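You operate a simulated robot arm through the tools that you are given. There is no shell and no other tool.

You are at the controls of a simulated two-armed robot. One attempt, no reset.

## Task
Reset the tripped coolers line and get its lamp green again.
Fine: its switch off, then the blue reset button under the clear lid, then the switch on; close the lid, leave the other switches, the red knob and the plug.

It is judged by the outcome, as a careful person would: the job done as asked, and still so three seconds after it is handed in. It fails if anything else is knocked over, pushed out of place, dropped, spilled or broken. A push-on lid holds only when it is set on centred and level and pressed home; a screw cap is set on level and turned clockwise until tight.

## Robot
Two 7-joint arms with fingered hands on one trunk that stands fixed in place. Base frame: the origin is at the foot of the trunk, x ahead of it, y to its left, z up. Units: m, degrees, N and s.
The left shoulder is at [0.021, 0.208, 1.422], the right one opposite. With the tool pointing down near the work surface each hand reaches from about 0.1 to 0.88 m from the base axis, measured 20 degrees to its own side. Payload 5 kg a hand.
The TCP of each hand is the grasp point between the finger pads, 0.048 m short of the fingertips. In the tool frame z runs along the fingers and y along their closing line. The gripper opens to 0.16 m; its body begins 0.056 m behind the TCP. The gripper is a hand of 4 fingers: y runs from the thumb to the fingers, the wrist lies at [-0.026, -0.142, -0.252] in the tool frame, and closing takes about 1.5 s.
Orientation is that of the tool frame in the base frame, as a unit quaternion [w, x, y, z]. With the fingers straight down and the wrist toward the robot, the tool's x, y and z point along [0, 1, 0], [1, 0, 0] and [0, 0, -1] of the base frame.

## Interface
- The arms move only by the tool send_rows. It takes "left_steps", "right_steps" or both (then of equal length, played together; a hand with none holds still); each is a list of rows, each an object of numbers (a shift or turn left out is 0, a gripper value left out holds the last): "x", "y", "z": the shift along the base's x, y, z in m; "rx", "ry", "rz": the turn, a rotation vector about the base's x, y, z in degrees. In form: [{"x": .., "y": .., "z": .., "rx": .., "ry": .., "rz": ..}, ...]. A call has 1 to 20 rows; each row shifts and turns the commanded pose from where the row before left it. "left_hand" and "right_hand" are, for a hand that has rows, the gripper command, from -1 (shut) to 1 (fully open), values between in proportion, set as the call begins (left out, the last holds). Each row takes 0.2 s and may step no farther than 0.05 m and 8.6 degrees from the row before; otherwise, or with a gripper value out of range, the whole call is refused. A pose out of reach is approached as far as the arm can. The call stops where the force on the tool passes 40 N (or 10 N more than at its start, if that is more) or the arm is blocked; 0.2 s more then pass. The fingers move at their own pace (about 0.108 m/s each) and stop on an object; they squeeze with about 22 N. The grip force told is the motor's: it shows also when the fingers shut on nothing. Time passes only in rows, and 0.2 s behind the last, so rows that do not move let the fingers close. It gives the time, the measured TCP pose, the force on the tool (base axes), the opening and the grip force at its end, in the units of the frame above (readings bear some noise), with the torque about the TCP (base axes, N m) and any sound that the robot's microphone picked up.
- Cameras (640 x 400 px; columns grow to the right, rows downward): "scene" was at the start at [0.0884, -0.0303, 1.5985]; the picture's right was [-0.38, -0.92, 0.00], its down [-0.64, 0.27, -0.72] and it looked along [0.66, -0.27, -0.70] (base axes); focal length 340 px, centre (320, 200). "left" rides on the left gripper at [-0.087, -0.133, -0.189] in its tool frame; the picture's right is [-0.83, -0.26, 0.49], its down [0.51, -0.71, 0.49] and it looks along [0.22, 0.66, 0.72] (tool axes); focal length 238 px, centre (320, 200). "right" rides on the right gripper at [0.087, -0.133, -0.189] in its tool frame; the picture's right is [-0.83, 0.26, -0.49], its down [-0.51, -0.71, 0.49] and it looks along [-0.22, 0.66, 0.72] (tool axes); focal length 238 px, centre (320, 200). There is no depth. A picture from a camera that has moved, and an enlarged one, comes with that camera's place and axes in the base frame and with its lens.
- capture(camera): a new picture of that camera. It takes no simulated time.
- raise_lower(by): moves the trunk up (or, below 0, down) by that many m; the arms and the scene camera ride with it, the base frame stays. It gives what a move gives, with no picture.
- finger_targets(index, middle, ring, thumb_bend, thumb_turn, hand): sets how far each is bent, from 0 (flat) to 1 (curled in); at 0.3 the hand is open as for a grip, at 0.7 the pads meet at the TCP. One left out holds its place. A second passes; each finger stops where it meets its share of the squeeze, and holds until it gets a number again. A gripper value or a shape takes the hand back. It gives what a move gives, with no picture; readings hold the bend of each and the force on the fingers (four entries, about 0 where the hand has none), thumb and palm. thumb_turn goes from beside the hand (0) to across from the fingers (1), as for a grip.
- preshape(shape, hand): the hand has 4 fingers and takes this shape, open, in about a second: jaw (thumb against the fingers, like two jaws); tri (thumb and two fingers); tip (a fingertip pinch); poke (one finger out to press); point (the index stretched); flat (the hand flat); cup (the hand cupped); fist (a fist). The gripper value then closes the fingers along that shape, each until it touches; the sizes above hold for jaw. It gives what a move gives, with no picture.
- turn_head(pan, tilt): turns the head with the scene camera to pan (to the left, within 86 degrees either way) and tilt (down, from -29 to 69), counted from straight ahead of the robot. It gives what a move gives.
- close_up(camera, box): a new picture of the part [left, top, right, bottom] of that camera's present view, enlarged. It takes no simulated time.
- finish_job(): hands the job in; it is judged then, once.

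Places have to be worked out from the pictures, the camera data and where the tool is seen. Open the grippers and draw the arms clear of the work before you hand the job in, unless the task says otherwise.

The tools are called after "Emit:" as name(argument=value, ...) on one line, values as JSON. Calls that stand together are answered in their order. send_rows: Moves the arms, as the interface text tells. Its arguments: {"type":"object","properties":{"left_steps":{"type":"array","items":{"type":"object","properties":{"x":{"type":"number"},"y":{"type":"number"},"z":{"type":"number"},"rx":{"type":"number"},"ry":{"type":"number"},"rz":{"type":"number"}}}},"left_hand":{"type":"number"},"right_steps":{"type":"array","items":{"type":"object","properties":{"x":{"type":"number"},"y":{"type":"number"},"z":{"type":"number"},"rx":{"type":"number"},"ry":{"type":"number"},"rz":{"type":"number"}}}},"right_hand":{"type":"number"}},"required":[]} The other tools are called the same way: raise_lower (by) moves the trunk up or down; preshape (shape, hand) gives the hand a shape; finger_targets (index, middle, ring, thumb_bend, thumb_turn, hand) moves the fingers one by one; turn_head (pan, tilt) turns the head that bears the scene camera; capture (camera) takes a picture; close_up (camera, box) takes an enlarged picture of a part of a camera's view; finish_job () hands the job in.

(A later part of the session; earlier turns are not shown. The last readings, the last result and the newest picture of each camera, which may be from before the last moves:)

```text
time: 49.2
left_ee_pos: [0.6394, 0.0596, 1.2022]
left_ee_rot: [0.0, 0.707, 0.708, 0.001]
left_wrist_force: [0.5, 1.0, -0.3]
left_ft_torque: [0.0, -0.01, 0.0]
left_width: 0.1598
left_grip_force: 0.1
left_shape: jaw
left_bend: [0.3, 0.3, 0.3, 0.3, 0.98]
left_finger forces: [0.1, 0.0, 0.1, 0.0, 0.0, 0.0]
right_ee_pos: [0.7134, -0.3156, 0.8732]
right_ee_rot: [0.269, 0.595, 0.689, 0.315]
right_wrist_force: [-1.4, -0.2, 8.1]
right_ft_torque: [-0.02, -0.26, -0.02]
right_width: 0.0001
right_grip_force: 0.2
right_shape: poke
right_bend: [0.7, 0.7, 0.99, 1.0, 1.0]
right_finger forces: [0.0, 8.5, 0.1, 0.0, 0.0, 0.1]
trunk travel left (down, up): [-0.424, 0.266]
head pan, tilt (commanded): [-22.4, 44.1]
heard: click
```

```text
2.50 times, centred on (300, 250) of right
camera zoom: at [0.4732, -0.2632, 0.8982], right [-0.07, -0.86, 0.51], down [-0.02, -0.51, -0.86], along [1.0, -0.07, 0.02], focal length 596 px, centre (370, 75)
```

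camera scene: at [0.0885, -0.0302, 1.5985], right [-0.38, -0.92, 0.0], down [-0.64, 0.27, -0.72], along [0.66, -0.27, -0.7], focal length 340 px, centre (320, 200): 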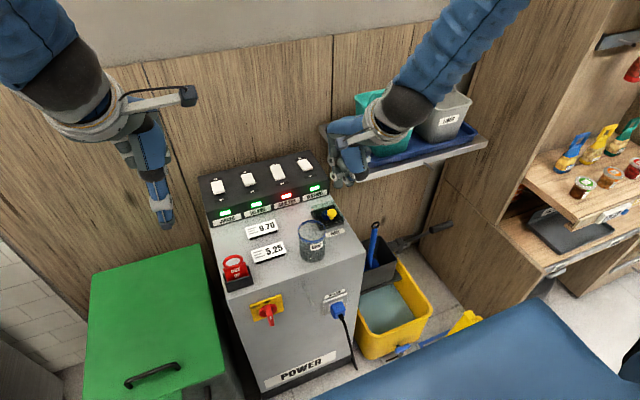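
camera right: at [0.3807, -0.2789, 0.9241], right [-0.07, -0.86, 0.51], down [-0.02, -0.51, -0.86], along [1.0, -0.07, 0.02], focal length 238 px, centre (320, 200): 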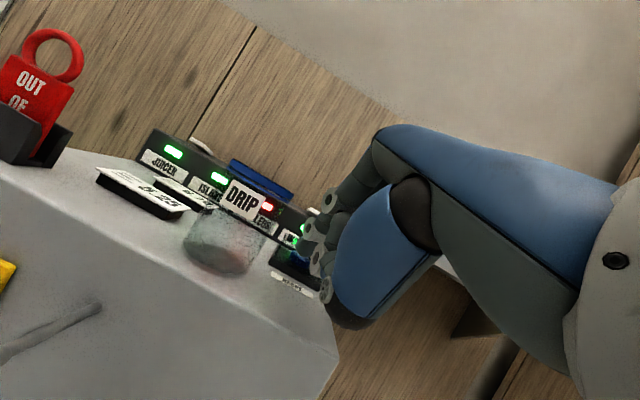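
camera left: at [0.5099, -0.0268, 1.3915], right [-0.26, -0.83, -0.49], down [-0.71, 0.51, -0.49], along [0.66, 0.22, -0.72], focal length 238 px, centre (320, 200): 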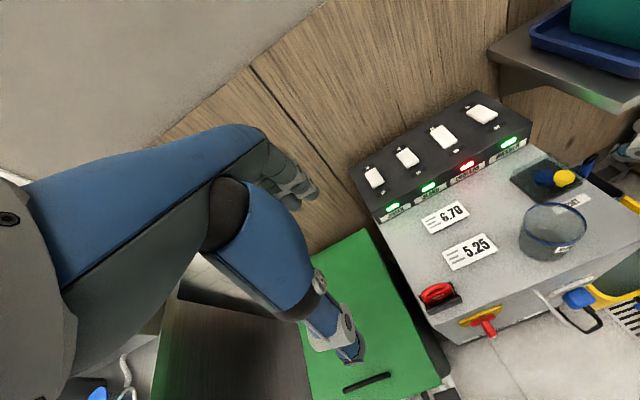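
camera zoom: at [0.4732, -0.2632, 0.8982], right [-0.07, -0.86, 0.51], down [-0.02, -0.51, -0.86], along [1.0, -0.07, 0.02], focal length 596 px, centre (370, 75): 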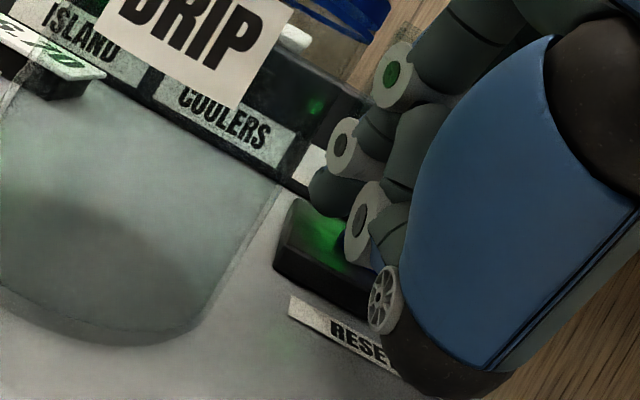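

I heard a click at about 8 N, and the coolers lamp no longer looks red. I'll lift off the button and back the hand out.

Emit:
send_rows(right_steps=[{"z": 0.006}, {"z": 0.012}, {"x": -0.01, "z": 0.01}, {"x": -0.025}, {"x": -0.025, "z": 0.01}, {"x": -0.02, "z": 0.02}, {"z": 0.0}])

Emit:
close_up(camera="scene", box=[190, 140, 370, 260])

Emit:
close_up(camera="left", box=[440, 70, 639, 220])

```text
time: 50.8
left_ee_pos: [0.6402, 0.0604, 1.202]
left_ee_rot: [0.0, 0.707, 0.707, 0.0]
left_wrist_force: [-0.2, 0.6, 0.2]
left_ft_torque: [0.02, 0.01, 0.01]
left_width: 0.1596
left_grip_force: 0.0
left_shape: jaw
left_bend: [0.3, 0.3, 0.3, 0.3, 0.98]
left_finger forces: [0.0, 0.1, 0.0, 0.1, 0.1, 0.0]
right_ee_pos: [0.6351, -0.3156, 0.9305]
right_ee_rot: [0.268, 0.595, 0.69, 0.314]
right_wrist_force: [0.1, -0.9, 0.8]
right_ft_torque: [-0.03, 0.0, -0.01]
right_width: 0.0
right_grip_force: 0.0
right_shape: poke
right_bend: [0.7, 0.7, 0.99, 1.0, 1.0]
right_finger forces: [0.0, 0.0, 0.0, 0.1, 0.0, 0.0]
trunk travel left (down, up): [-0.424, 0.266]
head pan, tilt (commanded): [-22.4, 44.1]
```

```text
3.33 times, centred on (280, 200) of scene
camera zoom: at [0.0891, -0.0304, 1.5984], right [-0.38, -0.92, 0.0], down [-0.64, 0.27, -0.72], along [0.66, -0.27, -0.7], focal length 1133 px, centre (453, 200)
```

zoom: 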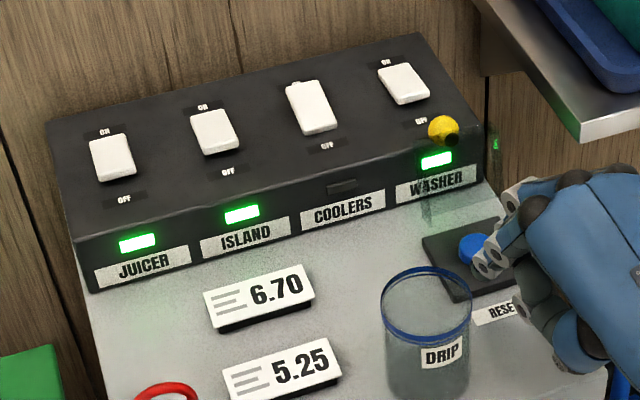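

```text
2.67 times, centred on (540, 145) of left
camera zoom: at [0.5103, -0.0273, 1.3914], right [-0.26, -0.83, -0.49], down [-0.71, 0.51, -0.49], along [0.66, 0.22, -0.72], focal length 636 px, centre (-265, 347)
```

zoom: 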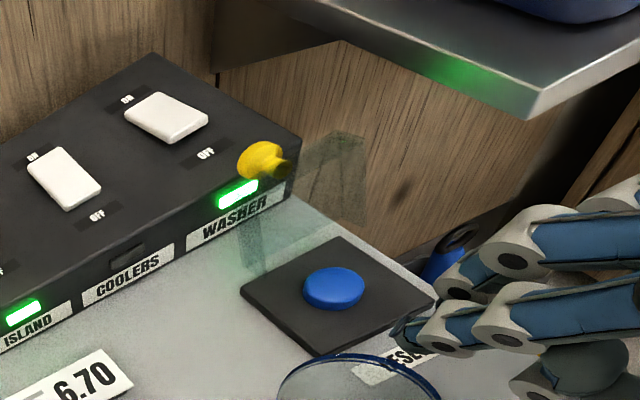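

The coolers lamp has gone dark, so the trip is cleared, and the lid is standing open. Next is the switch: I'll raise the hand, undo the yaw, reduce the tilt to 40°, and move above the rocker's back (ON) end.

Emit:
send_rows(right_steps=[{"z": 0.03}, {"z": 0.04}, {"z": 0.04, "rz": -8}, {"z": 0.02, "ry": 8}, {"x": 0.035, "y": 0.013}, {"x": 0.035, "y": 0.013}, {"x": 0.035, "y": 0.013}, {"x": 0.035, "y": 0.013}, {"x": 0.035, "y": 0.013}, {"x": 0.035, "y": 0.013}, {"x": 0.035, "y": 0.013}, {"x": 0.03, "y": 0.013}, {"z": 0.0}])

Emit:
close_up(camera="scene", box=[220, 90, 370, 220])

Emit:
close_up(camera="left", box=[400, 20, 600, 180])

Emit:
capture(camera="right")

```text
time: 53.6
left_ee_pos: [0.6401, 0.0596, 1.2028]
left_ee_rot: [0.0, 0.708, 0.706, 0.0]
left_wrist_force: [-0.4, -0.5, 0.2]
left_ft_torque: [0.04, -0.08, 0.03]
left_width: 0.1596
left_grip_force: 0.0
left_shape: jaw
left_bend: [0.3, 0.3, 0.3, 0.3, 0.98]
left_finger forces: [0.0, 0.0, 0.0, 0.1, 0.1, 0.0]
right_ee_pos: [0.9093, -0.2112, 1.0615]
right_ee_rot: [0.243, 0.661, 0.664, 0.25]
right_wrist_force: [0.5, -0.5, 0.9]
right_ft_torque: [0.0, 0.01, 0.0]
right_width: 0.0
right_grip_force: 0.0
right_shape: poke
right_bend: [0.7, 0.7, 0.99, 1.0, 1.0]
right_finger forces: [0.0, 0.0, 0.0, 0.0, 0.0, 0.0]
trunk travel left (down, up): [-0.424, 0.266]
head pan, tilt (commanded): [-22.4, 44.1]
```

```text
3.08 times, centred on (295, 155) of scene
camera zoom: at [0.0878, -0.0307, 1.5986], right [-0.38, -0.92, 0.0], down [-0.64, 0.27, -0.72], along [0.66, -0.27, -0.7], focal length 1046 px, centre (397, 338)
```

zoom: 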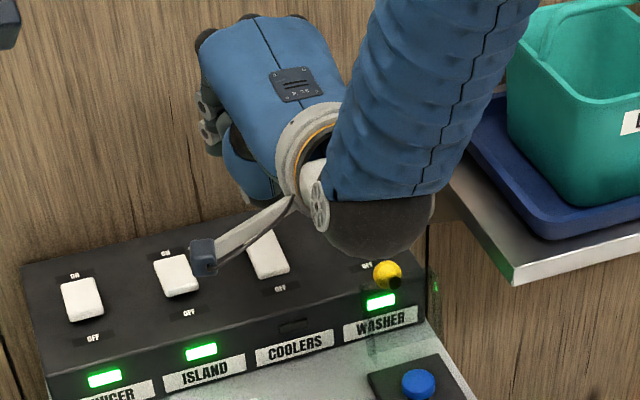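

```text
2.50 times, centred on (500, 100) of left
camera zoom: at [0.5092, -0.0276, 1.3918], right [-0.26, -0.83, -0.49], down [-0.71, 0.51, -0.49], along [0.66, 0.22, -0.72], focal length 596 px, centre (-130, 450)
```

zoom: 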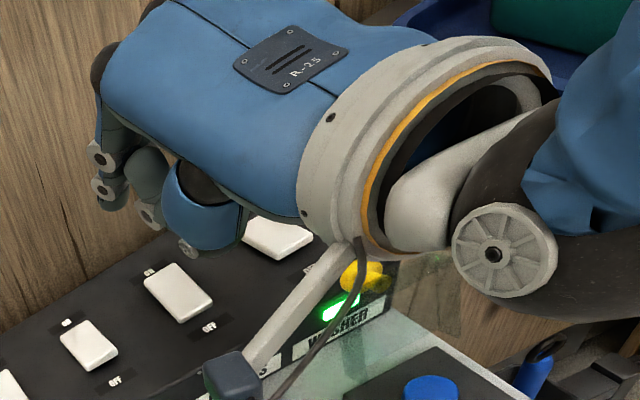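

```text
taken
camera right: at [0.684, -0.1264, 1.1176], right [-0.12, -0.84, 0.53], down [-0.21, -0.5, -0.84], along [0.97, -0.21, -0.12], focal length 238 px, centre (320, 200)
```

right: 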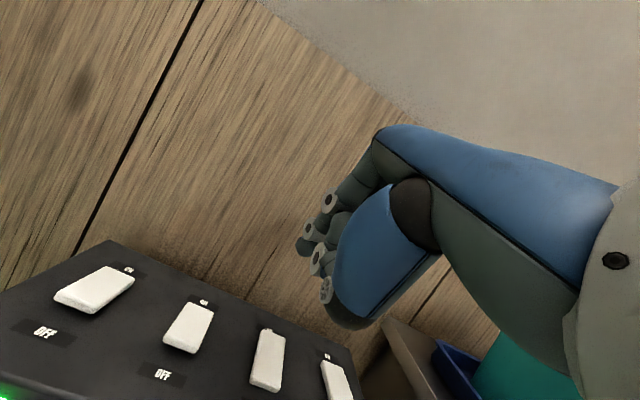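

The pose is good. I'll lower toward the ON end, aiming for contact at x≈0.943, y≈-0.228.

Emit:
send_rows(right_steps=[{"x": 0.003, "z": -0.02}, {"x": 0.003, "z": -0.025}, {"z": -0.02}, {"z": -0.015}, {"z": 0.0}])

Emit:
close_up(camera="left", box=[420, 60, 540, 160])

Emit:
close_up(camera="right", box=[220, 180, 400, 380])

Emit:
close_up(camera="scene", box=[220, 90, 370, 240])

```text
time: 54.8
left_ee_pos: [0.6398, 0.0599, 1.2032]
left_ee_rot: [0.0, 0.707, 0.707, -0.001]
left_wrist_force: [-0.3, -0.5, -0.2]
left_ft_torque: [-0.02, 0.01, -0.01]
left_width: 0.1596
left_grip_force: 0.2
left_shape: jaw
left_bend: [0.3, 0.3, 0.3, 0.3, 0.98]
left_finger forces: [0.0, 0.1, 0.1, 0.0, 0.0, 0.0]
right_ee_pos: [0.9141, -0.2123, 0.9811]
right_ee_rot: [0.244, 0.661, 0.665, 0.249]
right_wrist_force: [-0.3, 0.0, -0.5]
right_ft_torque: [-0.01, -0.04, -0.01]
right_width: 0.0
right_grip_force: 0.1
right_shape: poke
right_bend: [0.7, 0.7, 0.99, 1.0, 1.0]
right_finger forces: [0.0, 0.0, 0.0, 0.0, 0.0, 0.0]
trunk travel left (down, up): [-0.424, 0.266]
head pan, tilt (commanded): [-22.4, 44.1]
```

```text
4.00 times, centred on (480, 110) of left
camera zoom: at [0.5094, -0.0269, 1.3918], right [-0.26, -0.83, -0.49], down [-0.71, 0.51, -0.49], along [0.66, 0.22, -0.72], focal length 953 px, centre (-320, 560)
```

zoom: 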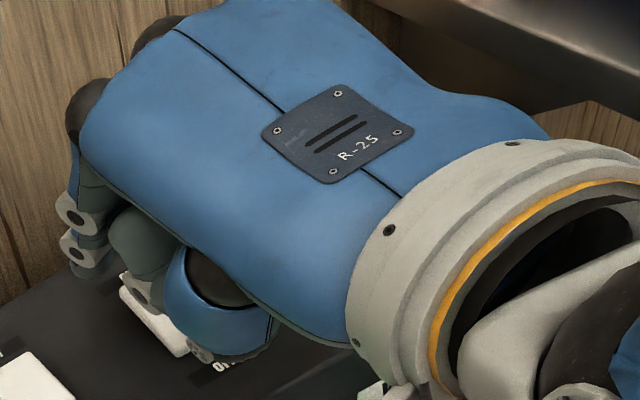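

```text
2.00 times, centred on (310, 280) of right
camera zoom: at [0.6897, -0.1263, 1.0377], right [-0.12, -0.84, 0.53], down [-0.21, -0.5, -0.84], along [0.97, -0.21, -0.12], focal length 477 px, centre (340, 40)
```

zoom: 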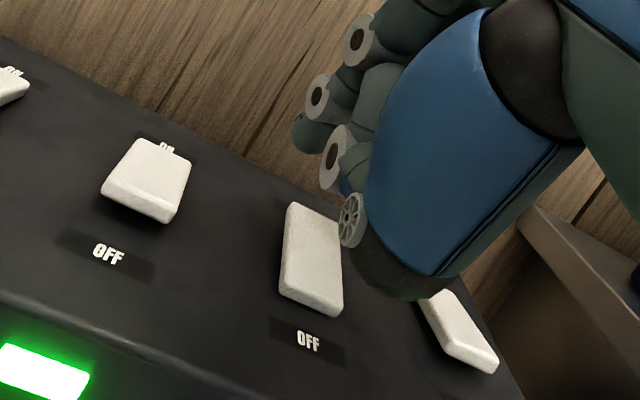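

```text
2.67 times, centred on (295, 165) of scene
camera zoom: at [0.0881, -0.03, 1.5986], right [-0.38, -0.92, 0.0], down [-0.64, 0.27, -0.72], along [0.66, -0.27, -0.7], focal length 906 px, centre (387, 293)
```

zoom: 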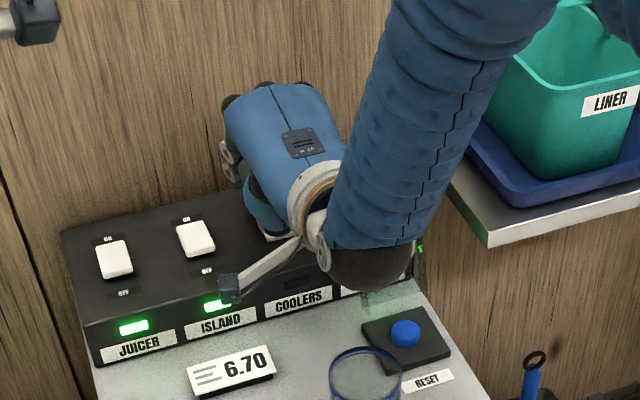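

The fingertip would land very near the rocker's back edge, so I'll shift 4 mm toward the front and then press down slowly.

Emit:
send_rows(right_steps=[{"x": -0.004, "z": -0.005}, {"z": -0.007}, {"z": -0.005}, {"z": -0.004}, {"z": -0.003}, {"z": -0.003}])

Emit:
close_up(camera="right", box=[220, 180, 400, 380])

Emit:
close_up(camera="scene", box=[220, 120, 340, 220])

```text
time: 56.2
left_ee_pos: [0.6398, 0.0605, 1.2021]
left_ee_rot: [0.0, 0.707, 0.707, 0.0]
left_wrist_force: [-0.4, 1.0, 0.0]
left_ft_torque: [-0.02, -0.04, 0.01]
left_width: 0.1596
left_grip_force: 0.1
left_shape: jaw
left_bend: [0.3, 0.3, 0.3, 0.3, 0.98]
left_finger forces: [0.1, 0.0, 0.1, 0.0, 0.0, 0.0]
right_ee_pos: [0.9102, -0.2109, 0.9516]
right_ee_rot: [0.244, 0.661, 0.665, 0.249]
right_wrist_force: [-0.5, 0.4, -0.1]
right_ft_torque: [-0.03, 0.0, 0.03]
right_width: 0.0
right_grip_force: 0.0
right_shape: poke
right_bend: [0.7, 0.7, 0.99, 1.0, 1.0]
right_finger forces: [0.0, 0.0, 0.0, 0.1, 0.0, 0.0]
trunk travel left (down, up): [-0.424, 0.266]
head pan, tilt (commanded): [-22.4, 44.1]
```

```text
2.00 times, centred on (310, 280) of right
camera zoom: at [0.6854, -0.1267, 1.0092], right [-0.11, -0.84, 0.53], down [-0.21, -0.5, -0.84], along [0.97, -0.21, -0.12], focal length 477 px, centre (340, 40)
```

zoom: 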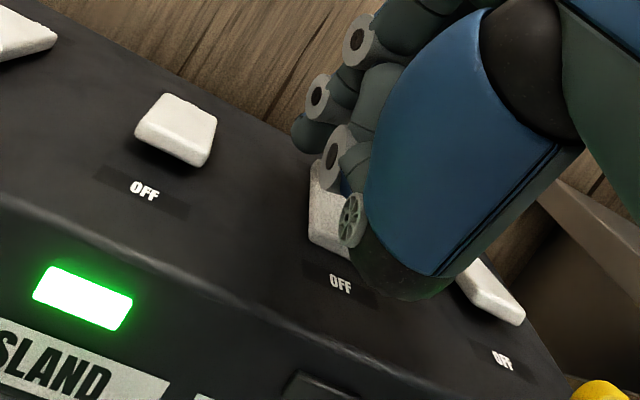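

```text
4.00 times, centred on (280, 170) of scene
camera zoom: at [0.0885, -0.0302, 1.5985], right [-0.38, -0.92, 0.0], down [-0.64, 0.27, -0.72], along [0.66, -0.27, -0.7], focal length 1359 px, centre (480, 320)
```

zoom: 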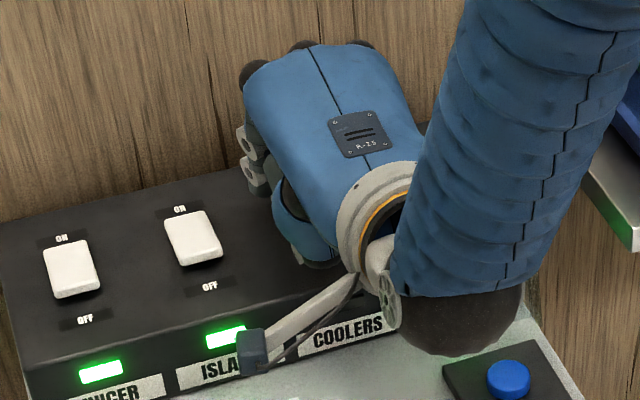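

There's no contact yet with the tip predicted at about z 0.907. I'll keep lowering in 3 mm steps.

Emit:
send_rows(right_steps=[{"z": -0.003}, {"z": -0.003}])

Emit:
close_up(camera="right", box=[270, 190, 370, 320])

```text
time: 56.8
left_ee_pos: [0.64, 0.06, 1.202]
left_ee_rot: [0.0, 0.707, 0.707, 0.0]
left_wrist_force: [0.0, -0.1, -1.4]
left_ft_torque: [0.0, -0.02, 0.0]
left_width: 0.1596
left_grip_force: 0.1
left_shape: jaw
left_bend: [0.3, 0.3, 0.3, 0.3, 0.98]
left_finger forces: [0.1, 0.1, 0.1, 0.0, 0.0, 0.0]
right_ee_pos: [0.9103, -0.2123, 0.9472]
right_ee_rot: [0.244, 0.66, 0.665, 0.25]
right_wrist_force: [-0.1, 0.2, 1.0]
right_ft_torque: [0.0, -0.05, 0.0]
right_width: 0.0
right_grip_force: 0.1
right_shape: poke
right_bend: [0.7, 0.7, 0.99, 1.0, 1.0]
right_finger forces: [0.0, 1.0, 0.0, 0.0, 0.1, 0.0]
trunk travel left (down, up): [-0.424, 0.266]
head pan, tilt (commanded): [-22.4, 44.1]
```

```text
3.08 times, centred on (320, 255) of right
camera zoom: at [0.6858, -0.1268, 1.0042], right [-0.12, -0.84, 0.53], down [-0.21, -0.5, -0.84], along [0.97, -0.21, -0.12], focal length 733 px, centre (320, 31)
```

zoom: 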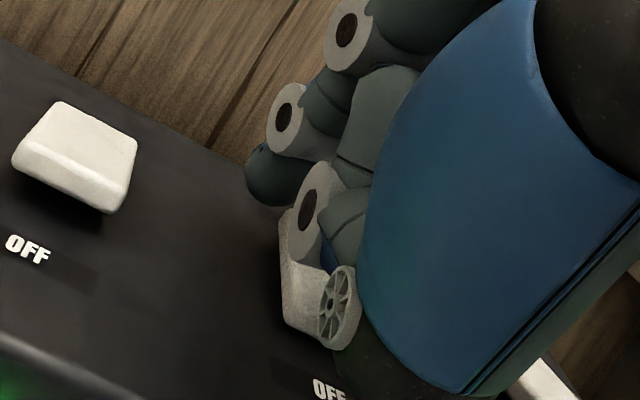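

First contact is at about 1 N. I'll press further.

Emit:
send_rows(right_steps=[{"z": -0.003}, {"z": -0.003}, {"z": -0.003}])

Emit:
close_up(camera="right", box=[200, 190, 370, 390])

Emit:
close_up(camera="scene", box=[220, 120, 340, 220])

```text
time: 57.6
left_ee_pos: [0.6387, 0.0599, 1.2033]
left_ee_rot: [0.001, 0.707, 0.707, 0.0]
left_wrist_force: [-0.4, 0.0, -0.7]
left_ft_torque: [0.03, 0.0, 0.0]
left_width: 0.1596
left_grip_force: 0.0
left_shape: jaw
left_bend: [0.3, 0.3, 0.3, 0.3, 0.98]
left_finger forces: [0.1, 0.0, 0.0, 0.0, 0.0, 0.0]
right_ee_pos: [0.9128, -0.2123, 0.9426]
right_ee_rot: [0.245, 0.66, 0.664, 0.253]
right_wrist_force: [-2.3, -1.2, 18.3]
right_ft_torque: [-0.14, -0.4, -0.05]
right_width: 0.0002
right_grip_force: 0.0
right_shape: poke
right_bend: [0.7, 0.7, 0.99, 1.0, 1.0]
right_finger forces: [0.0, 16.7, 0.0, 0.1, 0.0, 0.1]
trunk travel left (down, up): [-0.424, 0.266]
head pan, tilt (commanded): [-22.4, 44.1]
```

```text
2.00 times, centred on (285, 290) of right
camera zoom: at [0.6855, -0.1267, 0.9981], right [-0.12, -0.84, 0.53], down [-0.21, -0.5, -0.84], along [0.97, -0.21, -0.11], focal length 477 px, centre (390, 20)
```

zoom: 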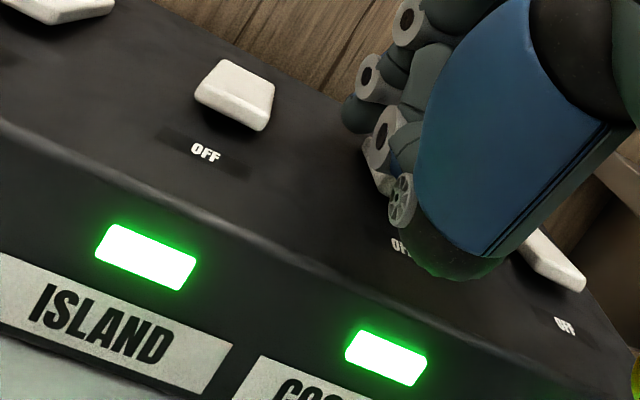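

```text
4.00 times, centred on (280, 170) of scene
camera zoom: at [0.0864, -0.0299, 1.5988], right [-0.38, -0.92, 0.0], down [-0.64, 0.27, -0.72], along [0.66, -0.27, -0.7], focal length 1359 px, centre (480, 320)
```

zoom: 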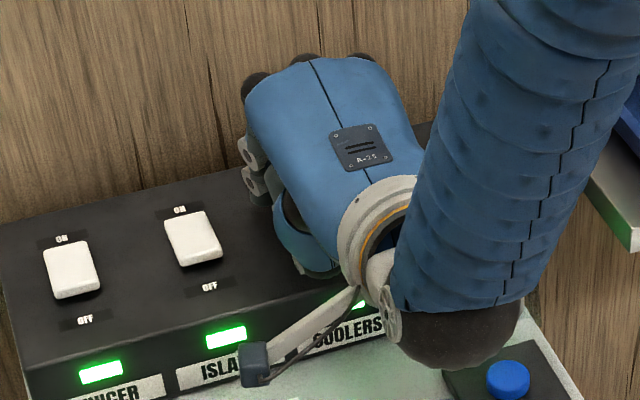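

The coolers lamp is green. I'll lift straight up, well clear, and check everything.

Emit:
send_rows(right_steps=[{"z": 0.008}, {"z": 0.02}, {"z": 0.03}, {"z": 0.03}, {"z": 0.03}, {"x": -0.03, "z": 0.02}, {"z": 0.0}])

Emit:
close_up(camera="scene", box=[190, 130, 370, 260])

Emit:
close_up(camera="left", box=[350, 60, 639, 240])

```text
time: 59.2
left_ee_pos: [0.641, 0.061, 1.2025]
left_ee_rot: [-0.001, 0.707, 0.707, -0.001]
left_wrist_force: [1.4, 1.0, -0.7]
left_ft_torque: [-0.01, 0.1, 0.0]
left_width: 0.1597
left_grip_force: 0.1
left_shape: jaw
left_bend: [0.3, 0.3, 0.3, 0.3, 0.98]
left_finger forces: [0.1, 0.1, 0.1, 0.0, 0.0, 0.1]
right_ee_pos: [0.8817, -0.2123, 1.0769]
right_ee_rot: [0.243, 0.66, 0.665, 0.25]
right_wrist_force: [0.8, -0.1, -0.5]
right_ft_torque: [0.0, 0.02, 0.0]
right_width: 0.0
right_grip_force: 0.1
right_shape: poke
right_bend: [0.7, 0.7, 0.99, 1.0, 1.0]
right_finger forces: [0.1, 0.0, 0.0, 0.0, 0.1, 0.0]
trunk travel left (down, up): [-0.424, 0.266]
head pan, tilt (commanded): [-22.4, 44.1]
```

```text
3.08 times, centred on (280, 195) of scene
camera zoom: at [0.0898, -0.0302, 1.5984], right [-0.38, -0.92, 0.0], down [-0.64, 0.27, -0.72], along [0.66, -0.27, -0.7], focal length 1046 px, centre (443, 215)
```

zoom: 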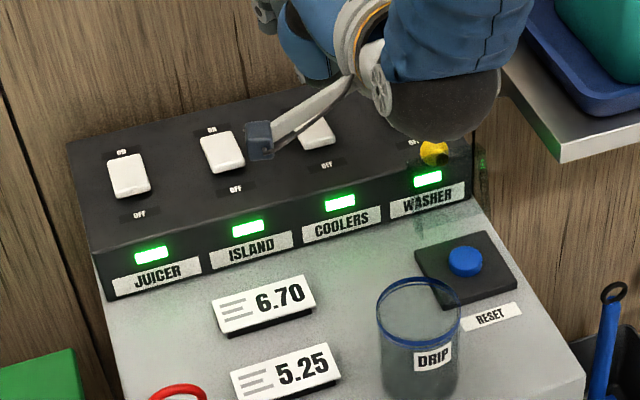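

```text
2.21 times, centred on (494, 150) of left
camera zoom: at [0.5109, -0.0271, 1.391], right [-0.26, -0.83, -0.49], down [-0.71, 0.51, -0.49], along [0.65, 0.22, -0.72], focal length 528 px, centre (-66, 311)
```

zoom: 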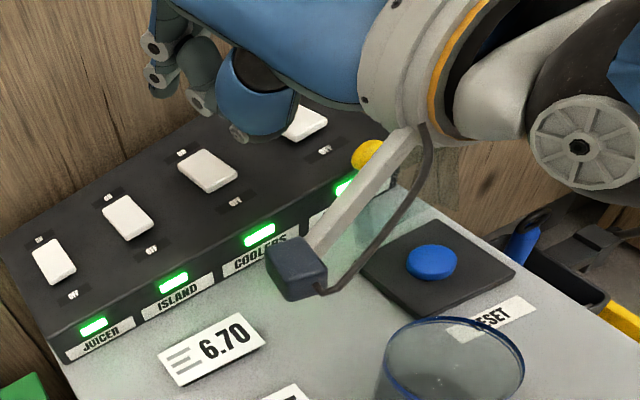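

All four lamps are green. Now the lid: I'll bring the hand nearly vertical and come down behind the knob cap, which is at about (0.825, -0.325, 0.919), so I can pull it forward. First I'll move above it.

Emit:
send_rows(right_steps=[{"x": -0.005, "y": -0.02, "z": 0.01, "ry": 8}, {"x": -0.005, "y": -0.02, "ry": 8}, {"x": -0.005, "y": -0.02, "ry": 8}, {"x": -0.005, "y": -0.02, "ry": 8}, {"x": -0.004, "y": -0.018}, {"x": -0.008, "z": -0.02}, {"z": 0.0}])

Emit:
close_up(camera="scene", box=[270, 110, 380, 230])

Emit:
close_up(camera="left", box=[470, 40, 639, 200])

Emit:
capture(camera="right")

```text
time: 60.8
left_ee_pos: [0.6391, 0.061, 1.2014]
left_ee_rot: [0.0, 0.707, 0.707, 0.0]
left_wrist_force: [-0.5, -0.1, -0.6]
left_ft_torque: [-0.02, -0.05, 0.01]
left_width: 0.1593
left_grip_force: 0.1
left_shape: jaw
left_bend: [0.3, 0.3, 0.3, 0.3, 0.98]
left_finger forces: [0.1, 0.0, 0.0, 0.0, 0.1, 0.0]
right_ee_pos: [0.849, -0.3108, 1.0673]
right_ee_rot: [0.051, 0.704, 0.706, 0.058]
right_wrist_force: [0.0, 0.0, -0.4]
right_ft_torque: [-0.03, -0.01, 0.01]
right_width: 0.0
right_grip_force: 0.0
right_shape: poke
right_bend: [0.7, 0.7, 0.99, 1.0, 1.0]
right_finger forces: [0.0, 0.1, 0.0, 0.0, 0.1, 0.0]
trunk travel left (down, up): [-0.424, 0.266]
head pan, tilt (commanded): [-22.4, 44.1]
```

```text
3.33 times, centred on (325, 170) of scene
camera zoom: at [0.0882, -0.0303, 1.5986], right [-0.38, -0.92, 0.0], down [-0.64, 0.27, -0.72], along [0.66, -0.27, -0.7], focal length 1133 px, centre (303, 300)
```

zoom: 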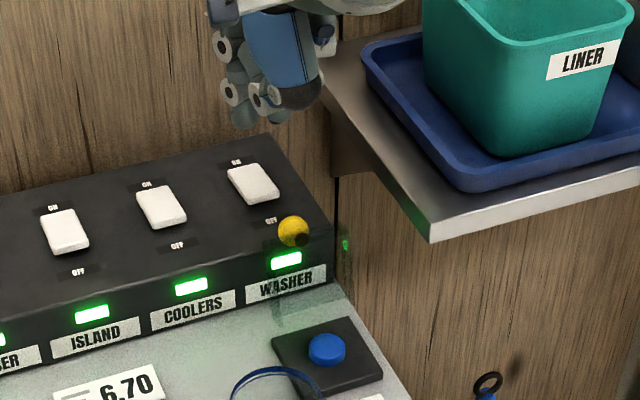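

```text
2.50 times, centred on (554, 120) of left
camera zoom: at [0.5095, -0.0272, 1.3917], right [-0.26, -0.83, -0.49], down [-0.71, 0.51, -0.49], along [0.66, 0.22, -0.72], focal length 596 px, centre (-266, 400)
```

zoom: 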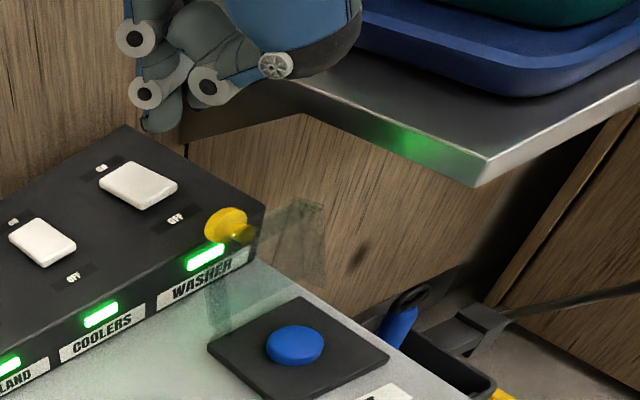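

```text
taken
camera right: at [0.6872, -0.2245, 1.2336], right [0.18, -0.84, 0.51], down [-0.62, -0.5, -0.6], along [0.76, -0.21, -0.62], focal length 238 px, centre (320, 200)
```

right: 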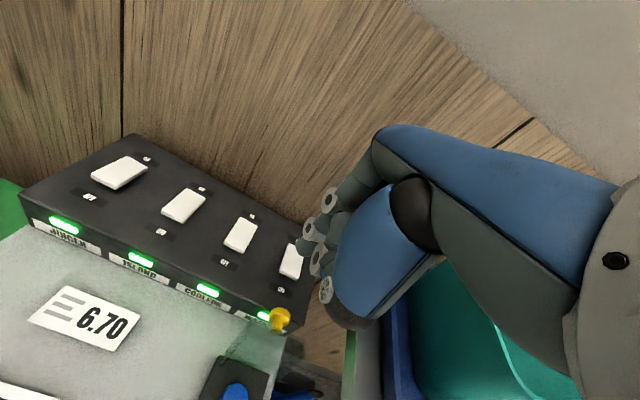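

The middle finger is lined up behind the cap at x≈0.85, y≈-0.327. I'll lower it until the tip is level with the cap, staying above the switch box top.

Emit:
send_rows(right_steps=[{"x": 0.003, "z": -0.025}, {"z": -0.025}, {"z": -0.02}, {"z": -0.015}, {"z": 0.0}])

Emit:
close_up(camera="scene", box=[270, 130, 370, 220])

Emit:
close_up(camera="left", box=[490, 60, 610, 160])

Emit:
close_up(camera="right", box=[220, 180, 400, 390])

```text
time: 62.0
left_ee_pos: [0.64, 0.0601, 1.203]
left_ee_rot: [0.001, 0.707, 0.707, -0.001]
left_wrist_force: [-0.3, 0.0, 0.6]
left_ft_torque: [0.01, -0.02, 0.02]
left_width: 0.1595
left_grip_force: 0.1
left_shape: jaw
left_bend: [0.3, 0.3, 0.3, 0.3, 0.98]
left_finger forces: [0.0, 0.0, 0.1, 0.0, 0.1, 0.0]
right_ee_pos: [0.8543, -0.31, 0.982]
right_ee_rot: [0.052, 0.703, 0.706, 0.058]
right_wrist_force: [0.2, 0.1, 0.0]
right_ft_torque: [-0.01, -0.01, 0.01]
right_width: 0.0
right_grip_force: 0.0
right_shape: poke
right_bend: [0.7, 0.7, 0.99, 1.0, 1.0]
right_finger forces: [0.1, 0.1, 0.0, 0.0, 0.0, 0.0]
trunk travel left (down, up): [-0.424, 0.266]
head pan, tilt (commanded): [-22.4, 44.1]
```

```text
4.44 times, centred on (320, 175) of scene
camera zoom: at [0.0879, -0.03, 1.5986], right [-0.38, -0.92, 0.0], down [-0.64, 0.27, -0.72], along [0.66, -0.27, -0.7], focal length 1510 px, centre (320, 311)
```

zoom: 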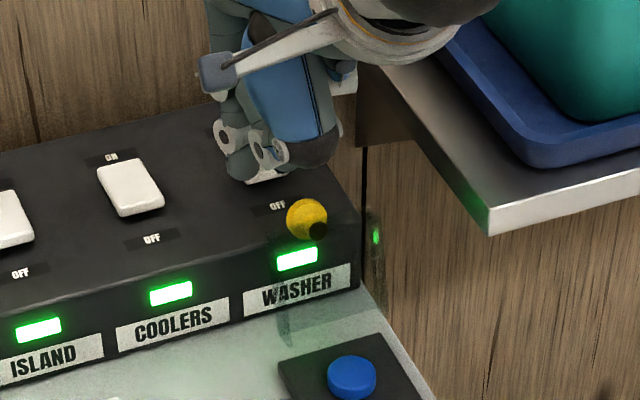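

```text
4.00 times, centred on (550, 110) of left
camera zoom: at [0.5092, -0.027, 1.3918], right [-0.26, -0.83, -0.49], down [-0.71, 0.51, -0.49], along [0.66, 0.22, -0.72], focal length 953 px, centre (-600, 560)
```

zoom: 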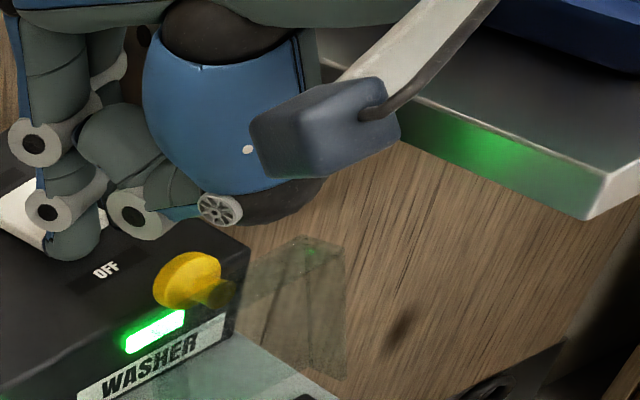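

```text
1.90 times, centred on (310, 285) of right
camera zoom: at [0.692, -0.2242, 1.149], right [0.18, -0.84, 0.51], down [-0.62, -0.5, -0.6], along [0.76, -0.21, -0.62], focal length 454 px, centre (339, 38)
```

zoom: 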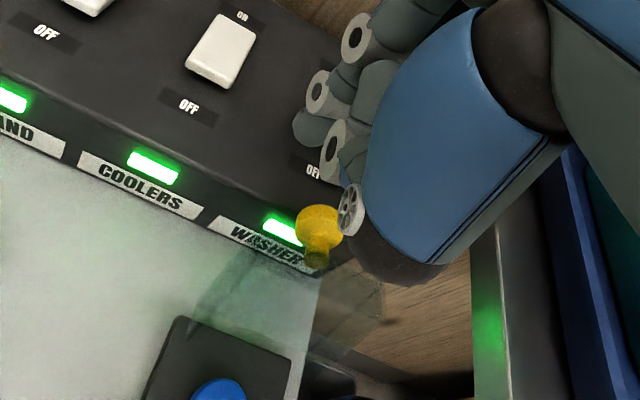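

The thumb still clears the lid's top edge by about a centimetre. I'll lower another 2.2 cm and then pull slowly toward the robot.

Emit:
send_rows(right_steps=[{"z": -0.012}, {"z": -0.01}, {"x": -0.005}, {"x": -0.005}, {"x": -0.005}])

Emit:
close_up(camera="scene", box=[270, 130, 370, 220])

Emit:
close_up(camera="left", box=[490, 70, 610, 170])

Emit:
close_up(camera="right", box=[220, 180, 400, 390])

```text
time: 63.2
left_ee_pos: [0.6405, 0.0604, 1.2029]
left_ee_rot: [0.0, 0.707, 0.707, 0.0]
left_wrist_force: [0.0, 0.0, 0.1]
left_ft_torque: [0.04, 0.0, -0.04]
left_width: 0.1594
left_grip_force: 0.0
left_shape: jaw
left_bend: [0.3, 0.3, 0.3, 0.3, 0.98]
left_finger forces: [0.0, 0.0, 0.0, 0.0, 0.1, 0.0]
right_ee_pos: [0.8378, -0.3107, 0.9595]
right_ee_rot: [0.051, 0.704, 0.706, 0.057]
right_wrist_force: [-1.0, 0.2, 0.4]
right_ft_torque: [0.01, -0.03, 0.05]
right_width: 0.0
right_grip_force: 0.1
right_shape: poke
right_bend: [0.7, 0.7, 0.99, 1.0, 1.0]
right_finger forces: [0.1, 0.1, 0.1, 0.1, 0.0, 0.0]
trunk travel left (down, up): [-0.424, 0.266]
head pan, tilt (commanded): [-22.4, 44.1]
```

```text
4.44 times, centred on (320, 175) of scene
camera zoom: at [0.0884, -0.0302, 1.5985], right [-0.38, -0.92, 0.0], down [-0.64, 0.27, -0.72], along [0.66, -0.27, -0.7], focal length 1510 px, centre (320, 311)
```

zoom: 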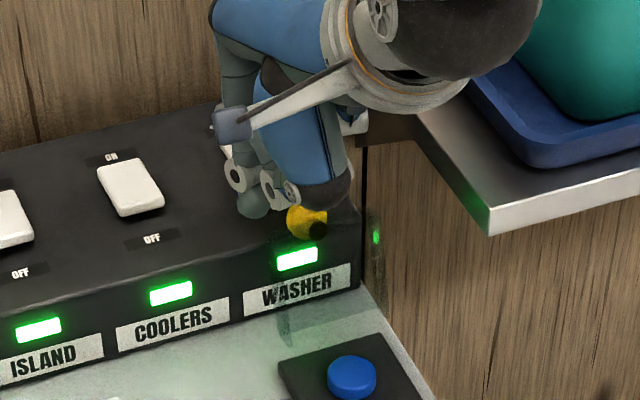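

```text
4.00 times, centred on (550, 120) of left
camera zoom: at [0.5097, -0.0271, 1.3917], right [-0.26, -0.83, -0.49], down [-0.71, 0.51, -0.49], along [0.66, 0.22, -0.72], focal length 953 px, centre (-600, 520)
```

zoom: 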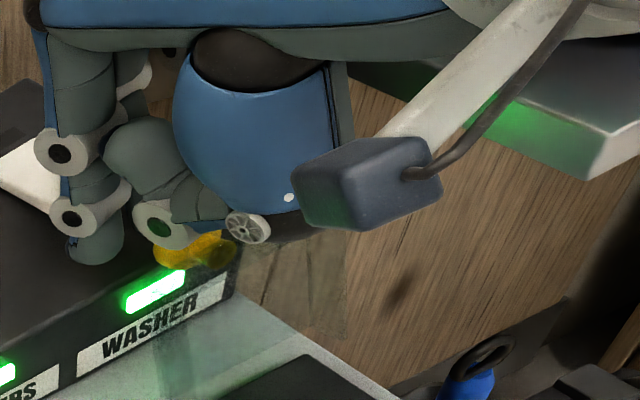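

```text
1.90 times, centred on (310, 285) of right
camera zoom: at [0.6762, -0.2253, 1.1267], right [0.18, -0.84, 0.51], down [-0.62, -0.5, -0.6], along [0.76, -0.21, -0.62], focal length 454 px, centre (339, 38)
```

zoom: 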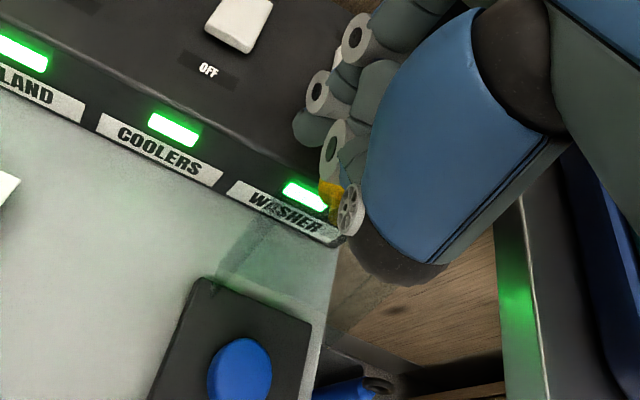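

There's no contact yet, but the finger is now right behind the cap. I'll keep pulling toward the robot.

Emit:
send_rows(right_steps=[{"x": -0.005}, {"x": -0.005}, {"x": -0.006}, {"x": -0.006}])

Emit:
close_up(camera="scene", box=[280, 150, 370, 230])

Emit:
close_up(camera="left", box=[490, 70, 610, 170])

Emit:
close_up(camera="right", box=[220, 180, 400, 390])

```text
time: 64.2
left_ee_pos: [0.6403, 0.0617, 1.2027]
left_ee_rot: [0.0, 0.707, 0.707, 0.0]
left_wrist_force: [-0.7, -0.5, 0.3]
left_ft_torque: [0.05, -0.02, -0.01]
left_width: 0.1598
left_grip_force: 0.1
left_shape: jaw
left_bend: [0.3, 0.3, 0.3, 0.3, 0.98]
left_finger forces: [0.1, 0.0, 0.0, 0.0, 0.0, 0.0]
right_ee_pos: [0.8152, -0.31, 0.9592]
right_ee_rot: [0.052, 0.704, 0.706, 0.057]
right_wrist_force: [1.2, 0.3, 0.8]
right_ft_torque: [-0.01, 0.0, 0.02]
right_width: 0.0
right_grip_force: 0.0
right_shape: poke
right_bend: [0.7, 0.7, 0.99, 1.0, 1.0]
right_finger forces: [0.1, 0.3, 0.0, 0.1, 0.0, 0.1]
trunk travel left (down, up): [-0.424, 0.266]
head pan, tilt (commanded): [-22.4, 44.1]
```

```text
5.00 times, centred on (325, 190) of scene
camera zoom: at [0.0883, -0.0302, 1.5985], right [-0.38, -0.92, 0.0], down [-0.64, 0.27, -0.72], along [0.66, -0.27, -0.7], focal length 1699 px, centre (295, 250)
```

zoom: 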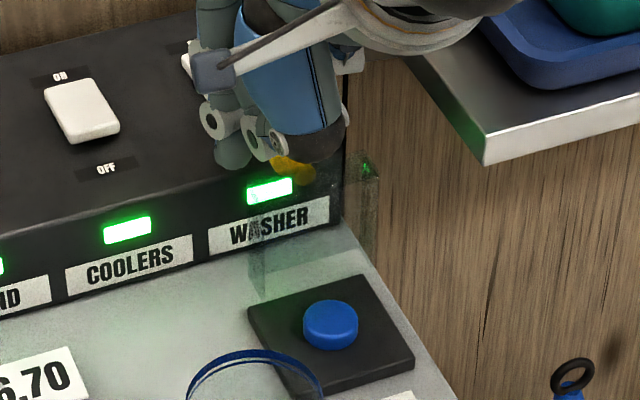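

```text
4.00 times, centred on (550, 120) of left
camera zoom: at [0.5096, -0.0271, 1.3917], right [-0.26, -0.83, -0.49], down [-0.71, 0.51, -0.49], along [0.66, 0.22, -0.72], focal length 953 px, centre (-600, 520)
```

zoom: 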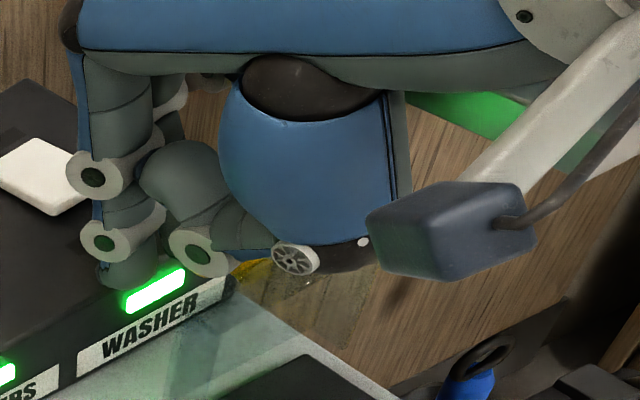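

```text
1.90 times, centred on (310, 285) of right
camera zoom: at [0.6536, -0.2248, 1.1264], right [0.18, -0.84, 0.51], down [-0.62, -0.5, -0.6], along [0.76, -0.21, -0.62], focal length 454 px, centre (339, 38)
```

zoom: 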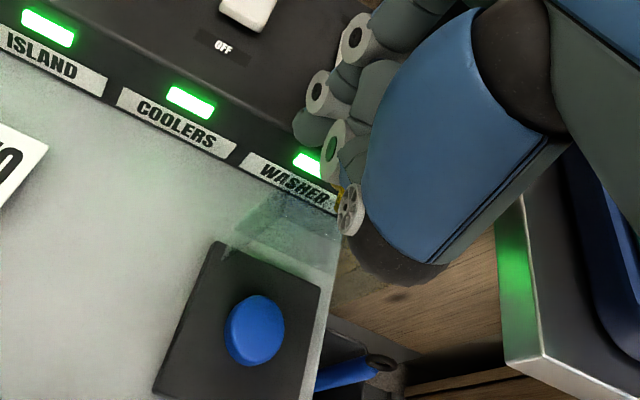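

The lid is following with light force. I'll keep pulling.

Emit:
send_rows(right_steps=[{"x": -0.006}, {"x": -0.006}, {"x": -0.006}, {"x": -0.006}])

Emit:
close_up(camera="scene", box=[280, 150, 370, 230])

Emit:
close_up(camera="left", box=[490, 90, 610, 190])

Emit:
close_up(camera="right", box=[220, 180, 400, 390])

```text
time: 65.2
left_ee_pos: [0.6393, 0.0606, 1.2015]
left_ee_rot: [-0.001, 0.707, 0.707, 0.0]
left_wrist_force: [0.2, 1.3, 0.0]
left_ft_torque: [0.01, 0.0, -0.04]
left_width: 0.1595
left_grip_force: 0.1
left_shape: jaw
left_bend: [0.3, 0.3, 0.3, 0.3, 0.98]
left_finger forces: [0.1, 0.1, 0.0, 0.0, 0.0, 0.0]
right_ee_pos: [0.7909, -0.3097, 0.9588]
right_ee_rot: [0.051, 0.704, 0.706, 0.057]
right_wrist_force: [-0.2, -0.1, 0.4]
right_ft_torque: [-0.03, -0.03, 0.0]
right_width: 0.0001
right_grip_force: 0.0
right_shape: poke
right_bend: [0.7, 0.7, 0.99, 1.0, 1.0]
right_finger forces: [0.1, 0.4, 0.0, 0.1, 0.1, 0.0]
trunk travel left (down, up): [-0.424, 0.266]
head pan, tilt (commanded): [-22.4, 44.1]
```

```text
5.00 times, centred on (325, 190) of scene
camera zoom: at [0.0882, -0.0302, 1.5985], right [-0.38, -0.92, 0.0], down [-0.64, 0.27, -0.72], along [0.66, -0.27, -0.7], focal length 1699 px, centre (295, 250)
```

zoom: 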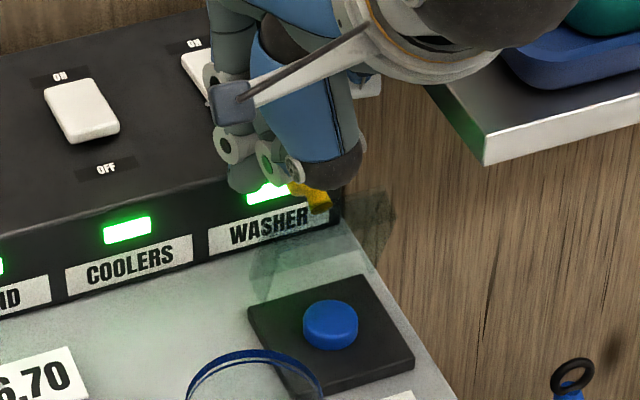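

```text
4.00 times, centred on (550, 140) of left
camera zoom: at [0.5095, -0.0271, 1.3917], right [-0.26, -0.83, -0.49], down [-0.71, 0.51, -0.49], along [0.66, 0.22, -0.72], focal length 953 px, centre (-600, 440)
```

zoom: 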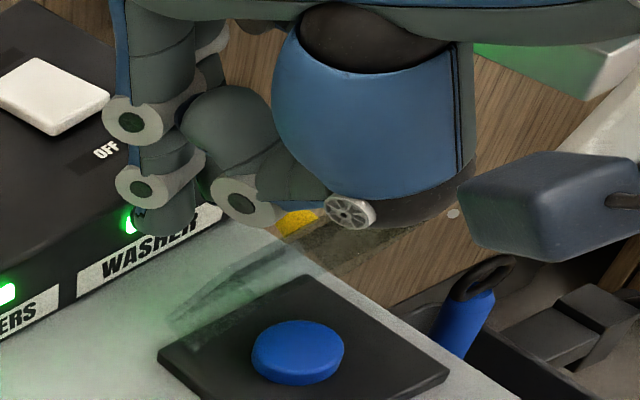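

```text
1.90 times, centred on (310, 285) of right
camera zoom: at [0.6297, -0.2246, 1.1265], right [0.18, -0.84, 0.51], down [-0.62, -0.5, -0.6], along [0.76, -0.21, -0.62], focal length 454 px, centre (339, 38)
```

zoom: 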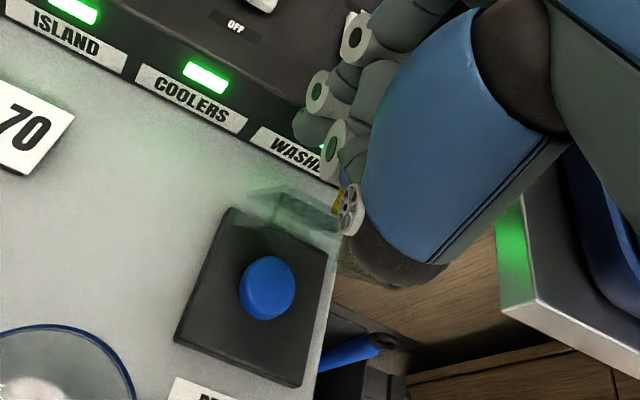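

The lid is around 60° and coming along. I'll keep pulling and begin lowering to follow the cap down.

Emit:
send_rows(right_steps=[{"x": -0.006, "z": -0.001}, {"x": -0.006, "z": -0.002}, {"x": -0.006, "z": -0.002}])

Emit:
close_up(camera="scene", box=[280, 150, 370, 230])

Emit:
close_up(camera="left", box=[490, 100, 610, 200])

Emit:
close_up(camera="right", box=[220, 180, 400, 390])

```text
time: 66.0
left_ee_pos: [0.6393, 0.0605, 1.2022]
left_ee_rot: [0.0, 0.707, 0.707, 0.0]
left_wrist_force: [-0.1, 0.3, 0.8]
left_ft_torque: [-0.01, -0.02, -0.04]
left_width: 0.1595
left_grip_force: 0.1
left_shape: jaw
left_bend: [0.3, 0.3, 0.3, 0.3, 0.98]
left_finger forces: [0.1, 0.1, 0.1, 0.0, 0.1, 0.1]
right_ee_pos: [0.7724, -0.3102, 0.9554]
right_ee_rot: [0.051, 0.703, 0.707, 0.058]
right_wrist_force: [-0.2, -0.2, 0.2]
right_ft_torque: [-0.03, -0.01, -0.02]
right_width: 0.0
right_grip_force: 0.0
right_shape: poke
right_bend: [0.7, 0.7, 0.99, 1.0, 1.0]
right_finger forces: [0.1, 0.2, 0.1, 0.0, 0.0, 0.0]
trunk travel left (down, up): [-0.424, 0.266]
head pan, tilt (commanded): [-22.4, 44.1]
```

```text
5.00 times, centred on (325, 190) of scene
camera zoom: at [0.0883, -0.0302, 1.5985], right [-0.38, -0.92, 0.0], down [-0.64, 0.27, -0.72], along [0.66, -0.27, -0.7], focal length 1699 px, centre (295, 250)
```

zoom: 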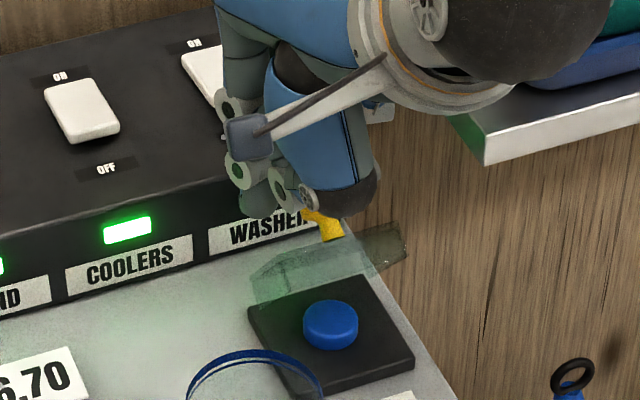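

```text
4.00 times, centred on (550, 150) of left
camera zoom: at [0.5096, -0.0271, 1.3917], right [-0.26, -0.83, -0.49], down [-0.71, 0.51, -0.49], along [0.66, 0.22, -0.72], focal length 953 px, centre (-600, 400)
```

zoom: 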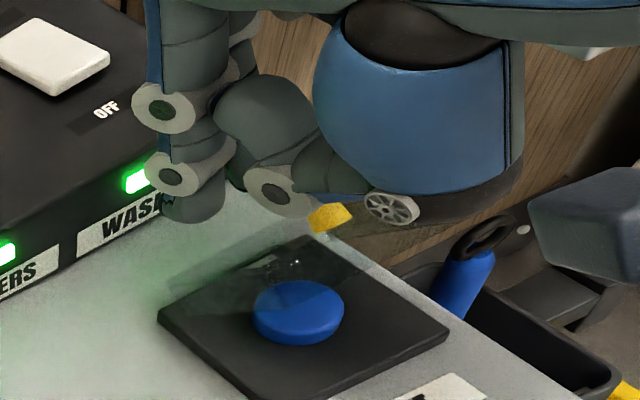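

```text
1.90 times, centred on (310, 285) of right
camera zoom: at [0.6121, -0.2251, 1.1212], right [0.18, -0.84, 0.51], down [-0.62, -0.5, -0.6], along [0.76, -0.21, -0.62], focal length 454 px, centre (339, 38)
```

zoom: 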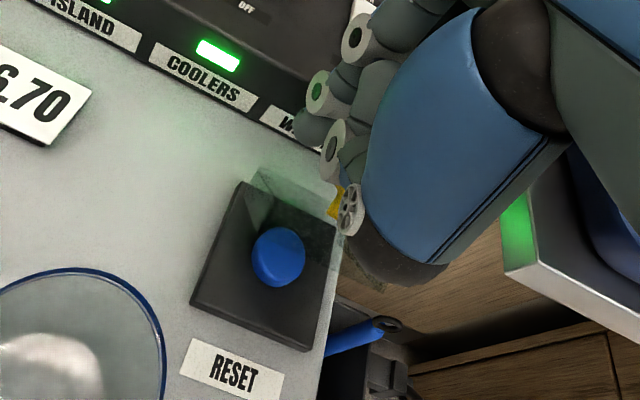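

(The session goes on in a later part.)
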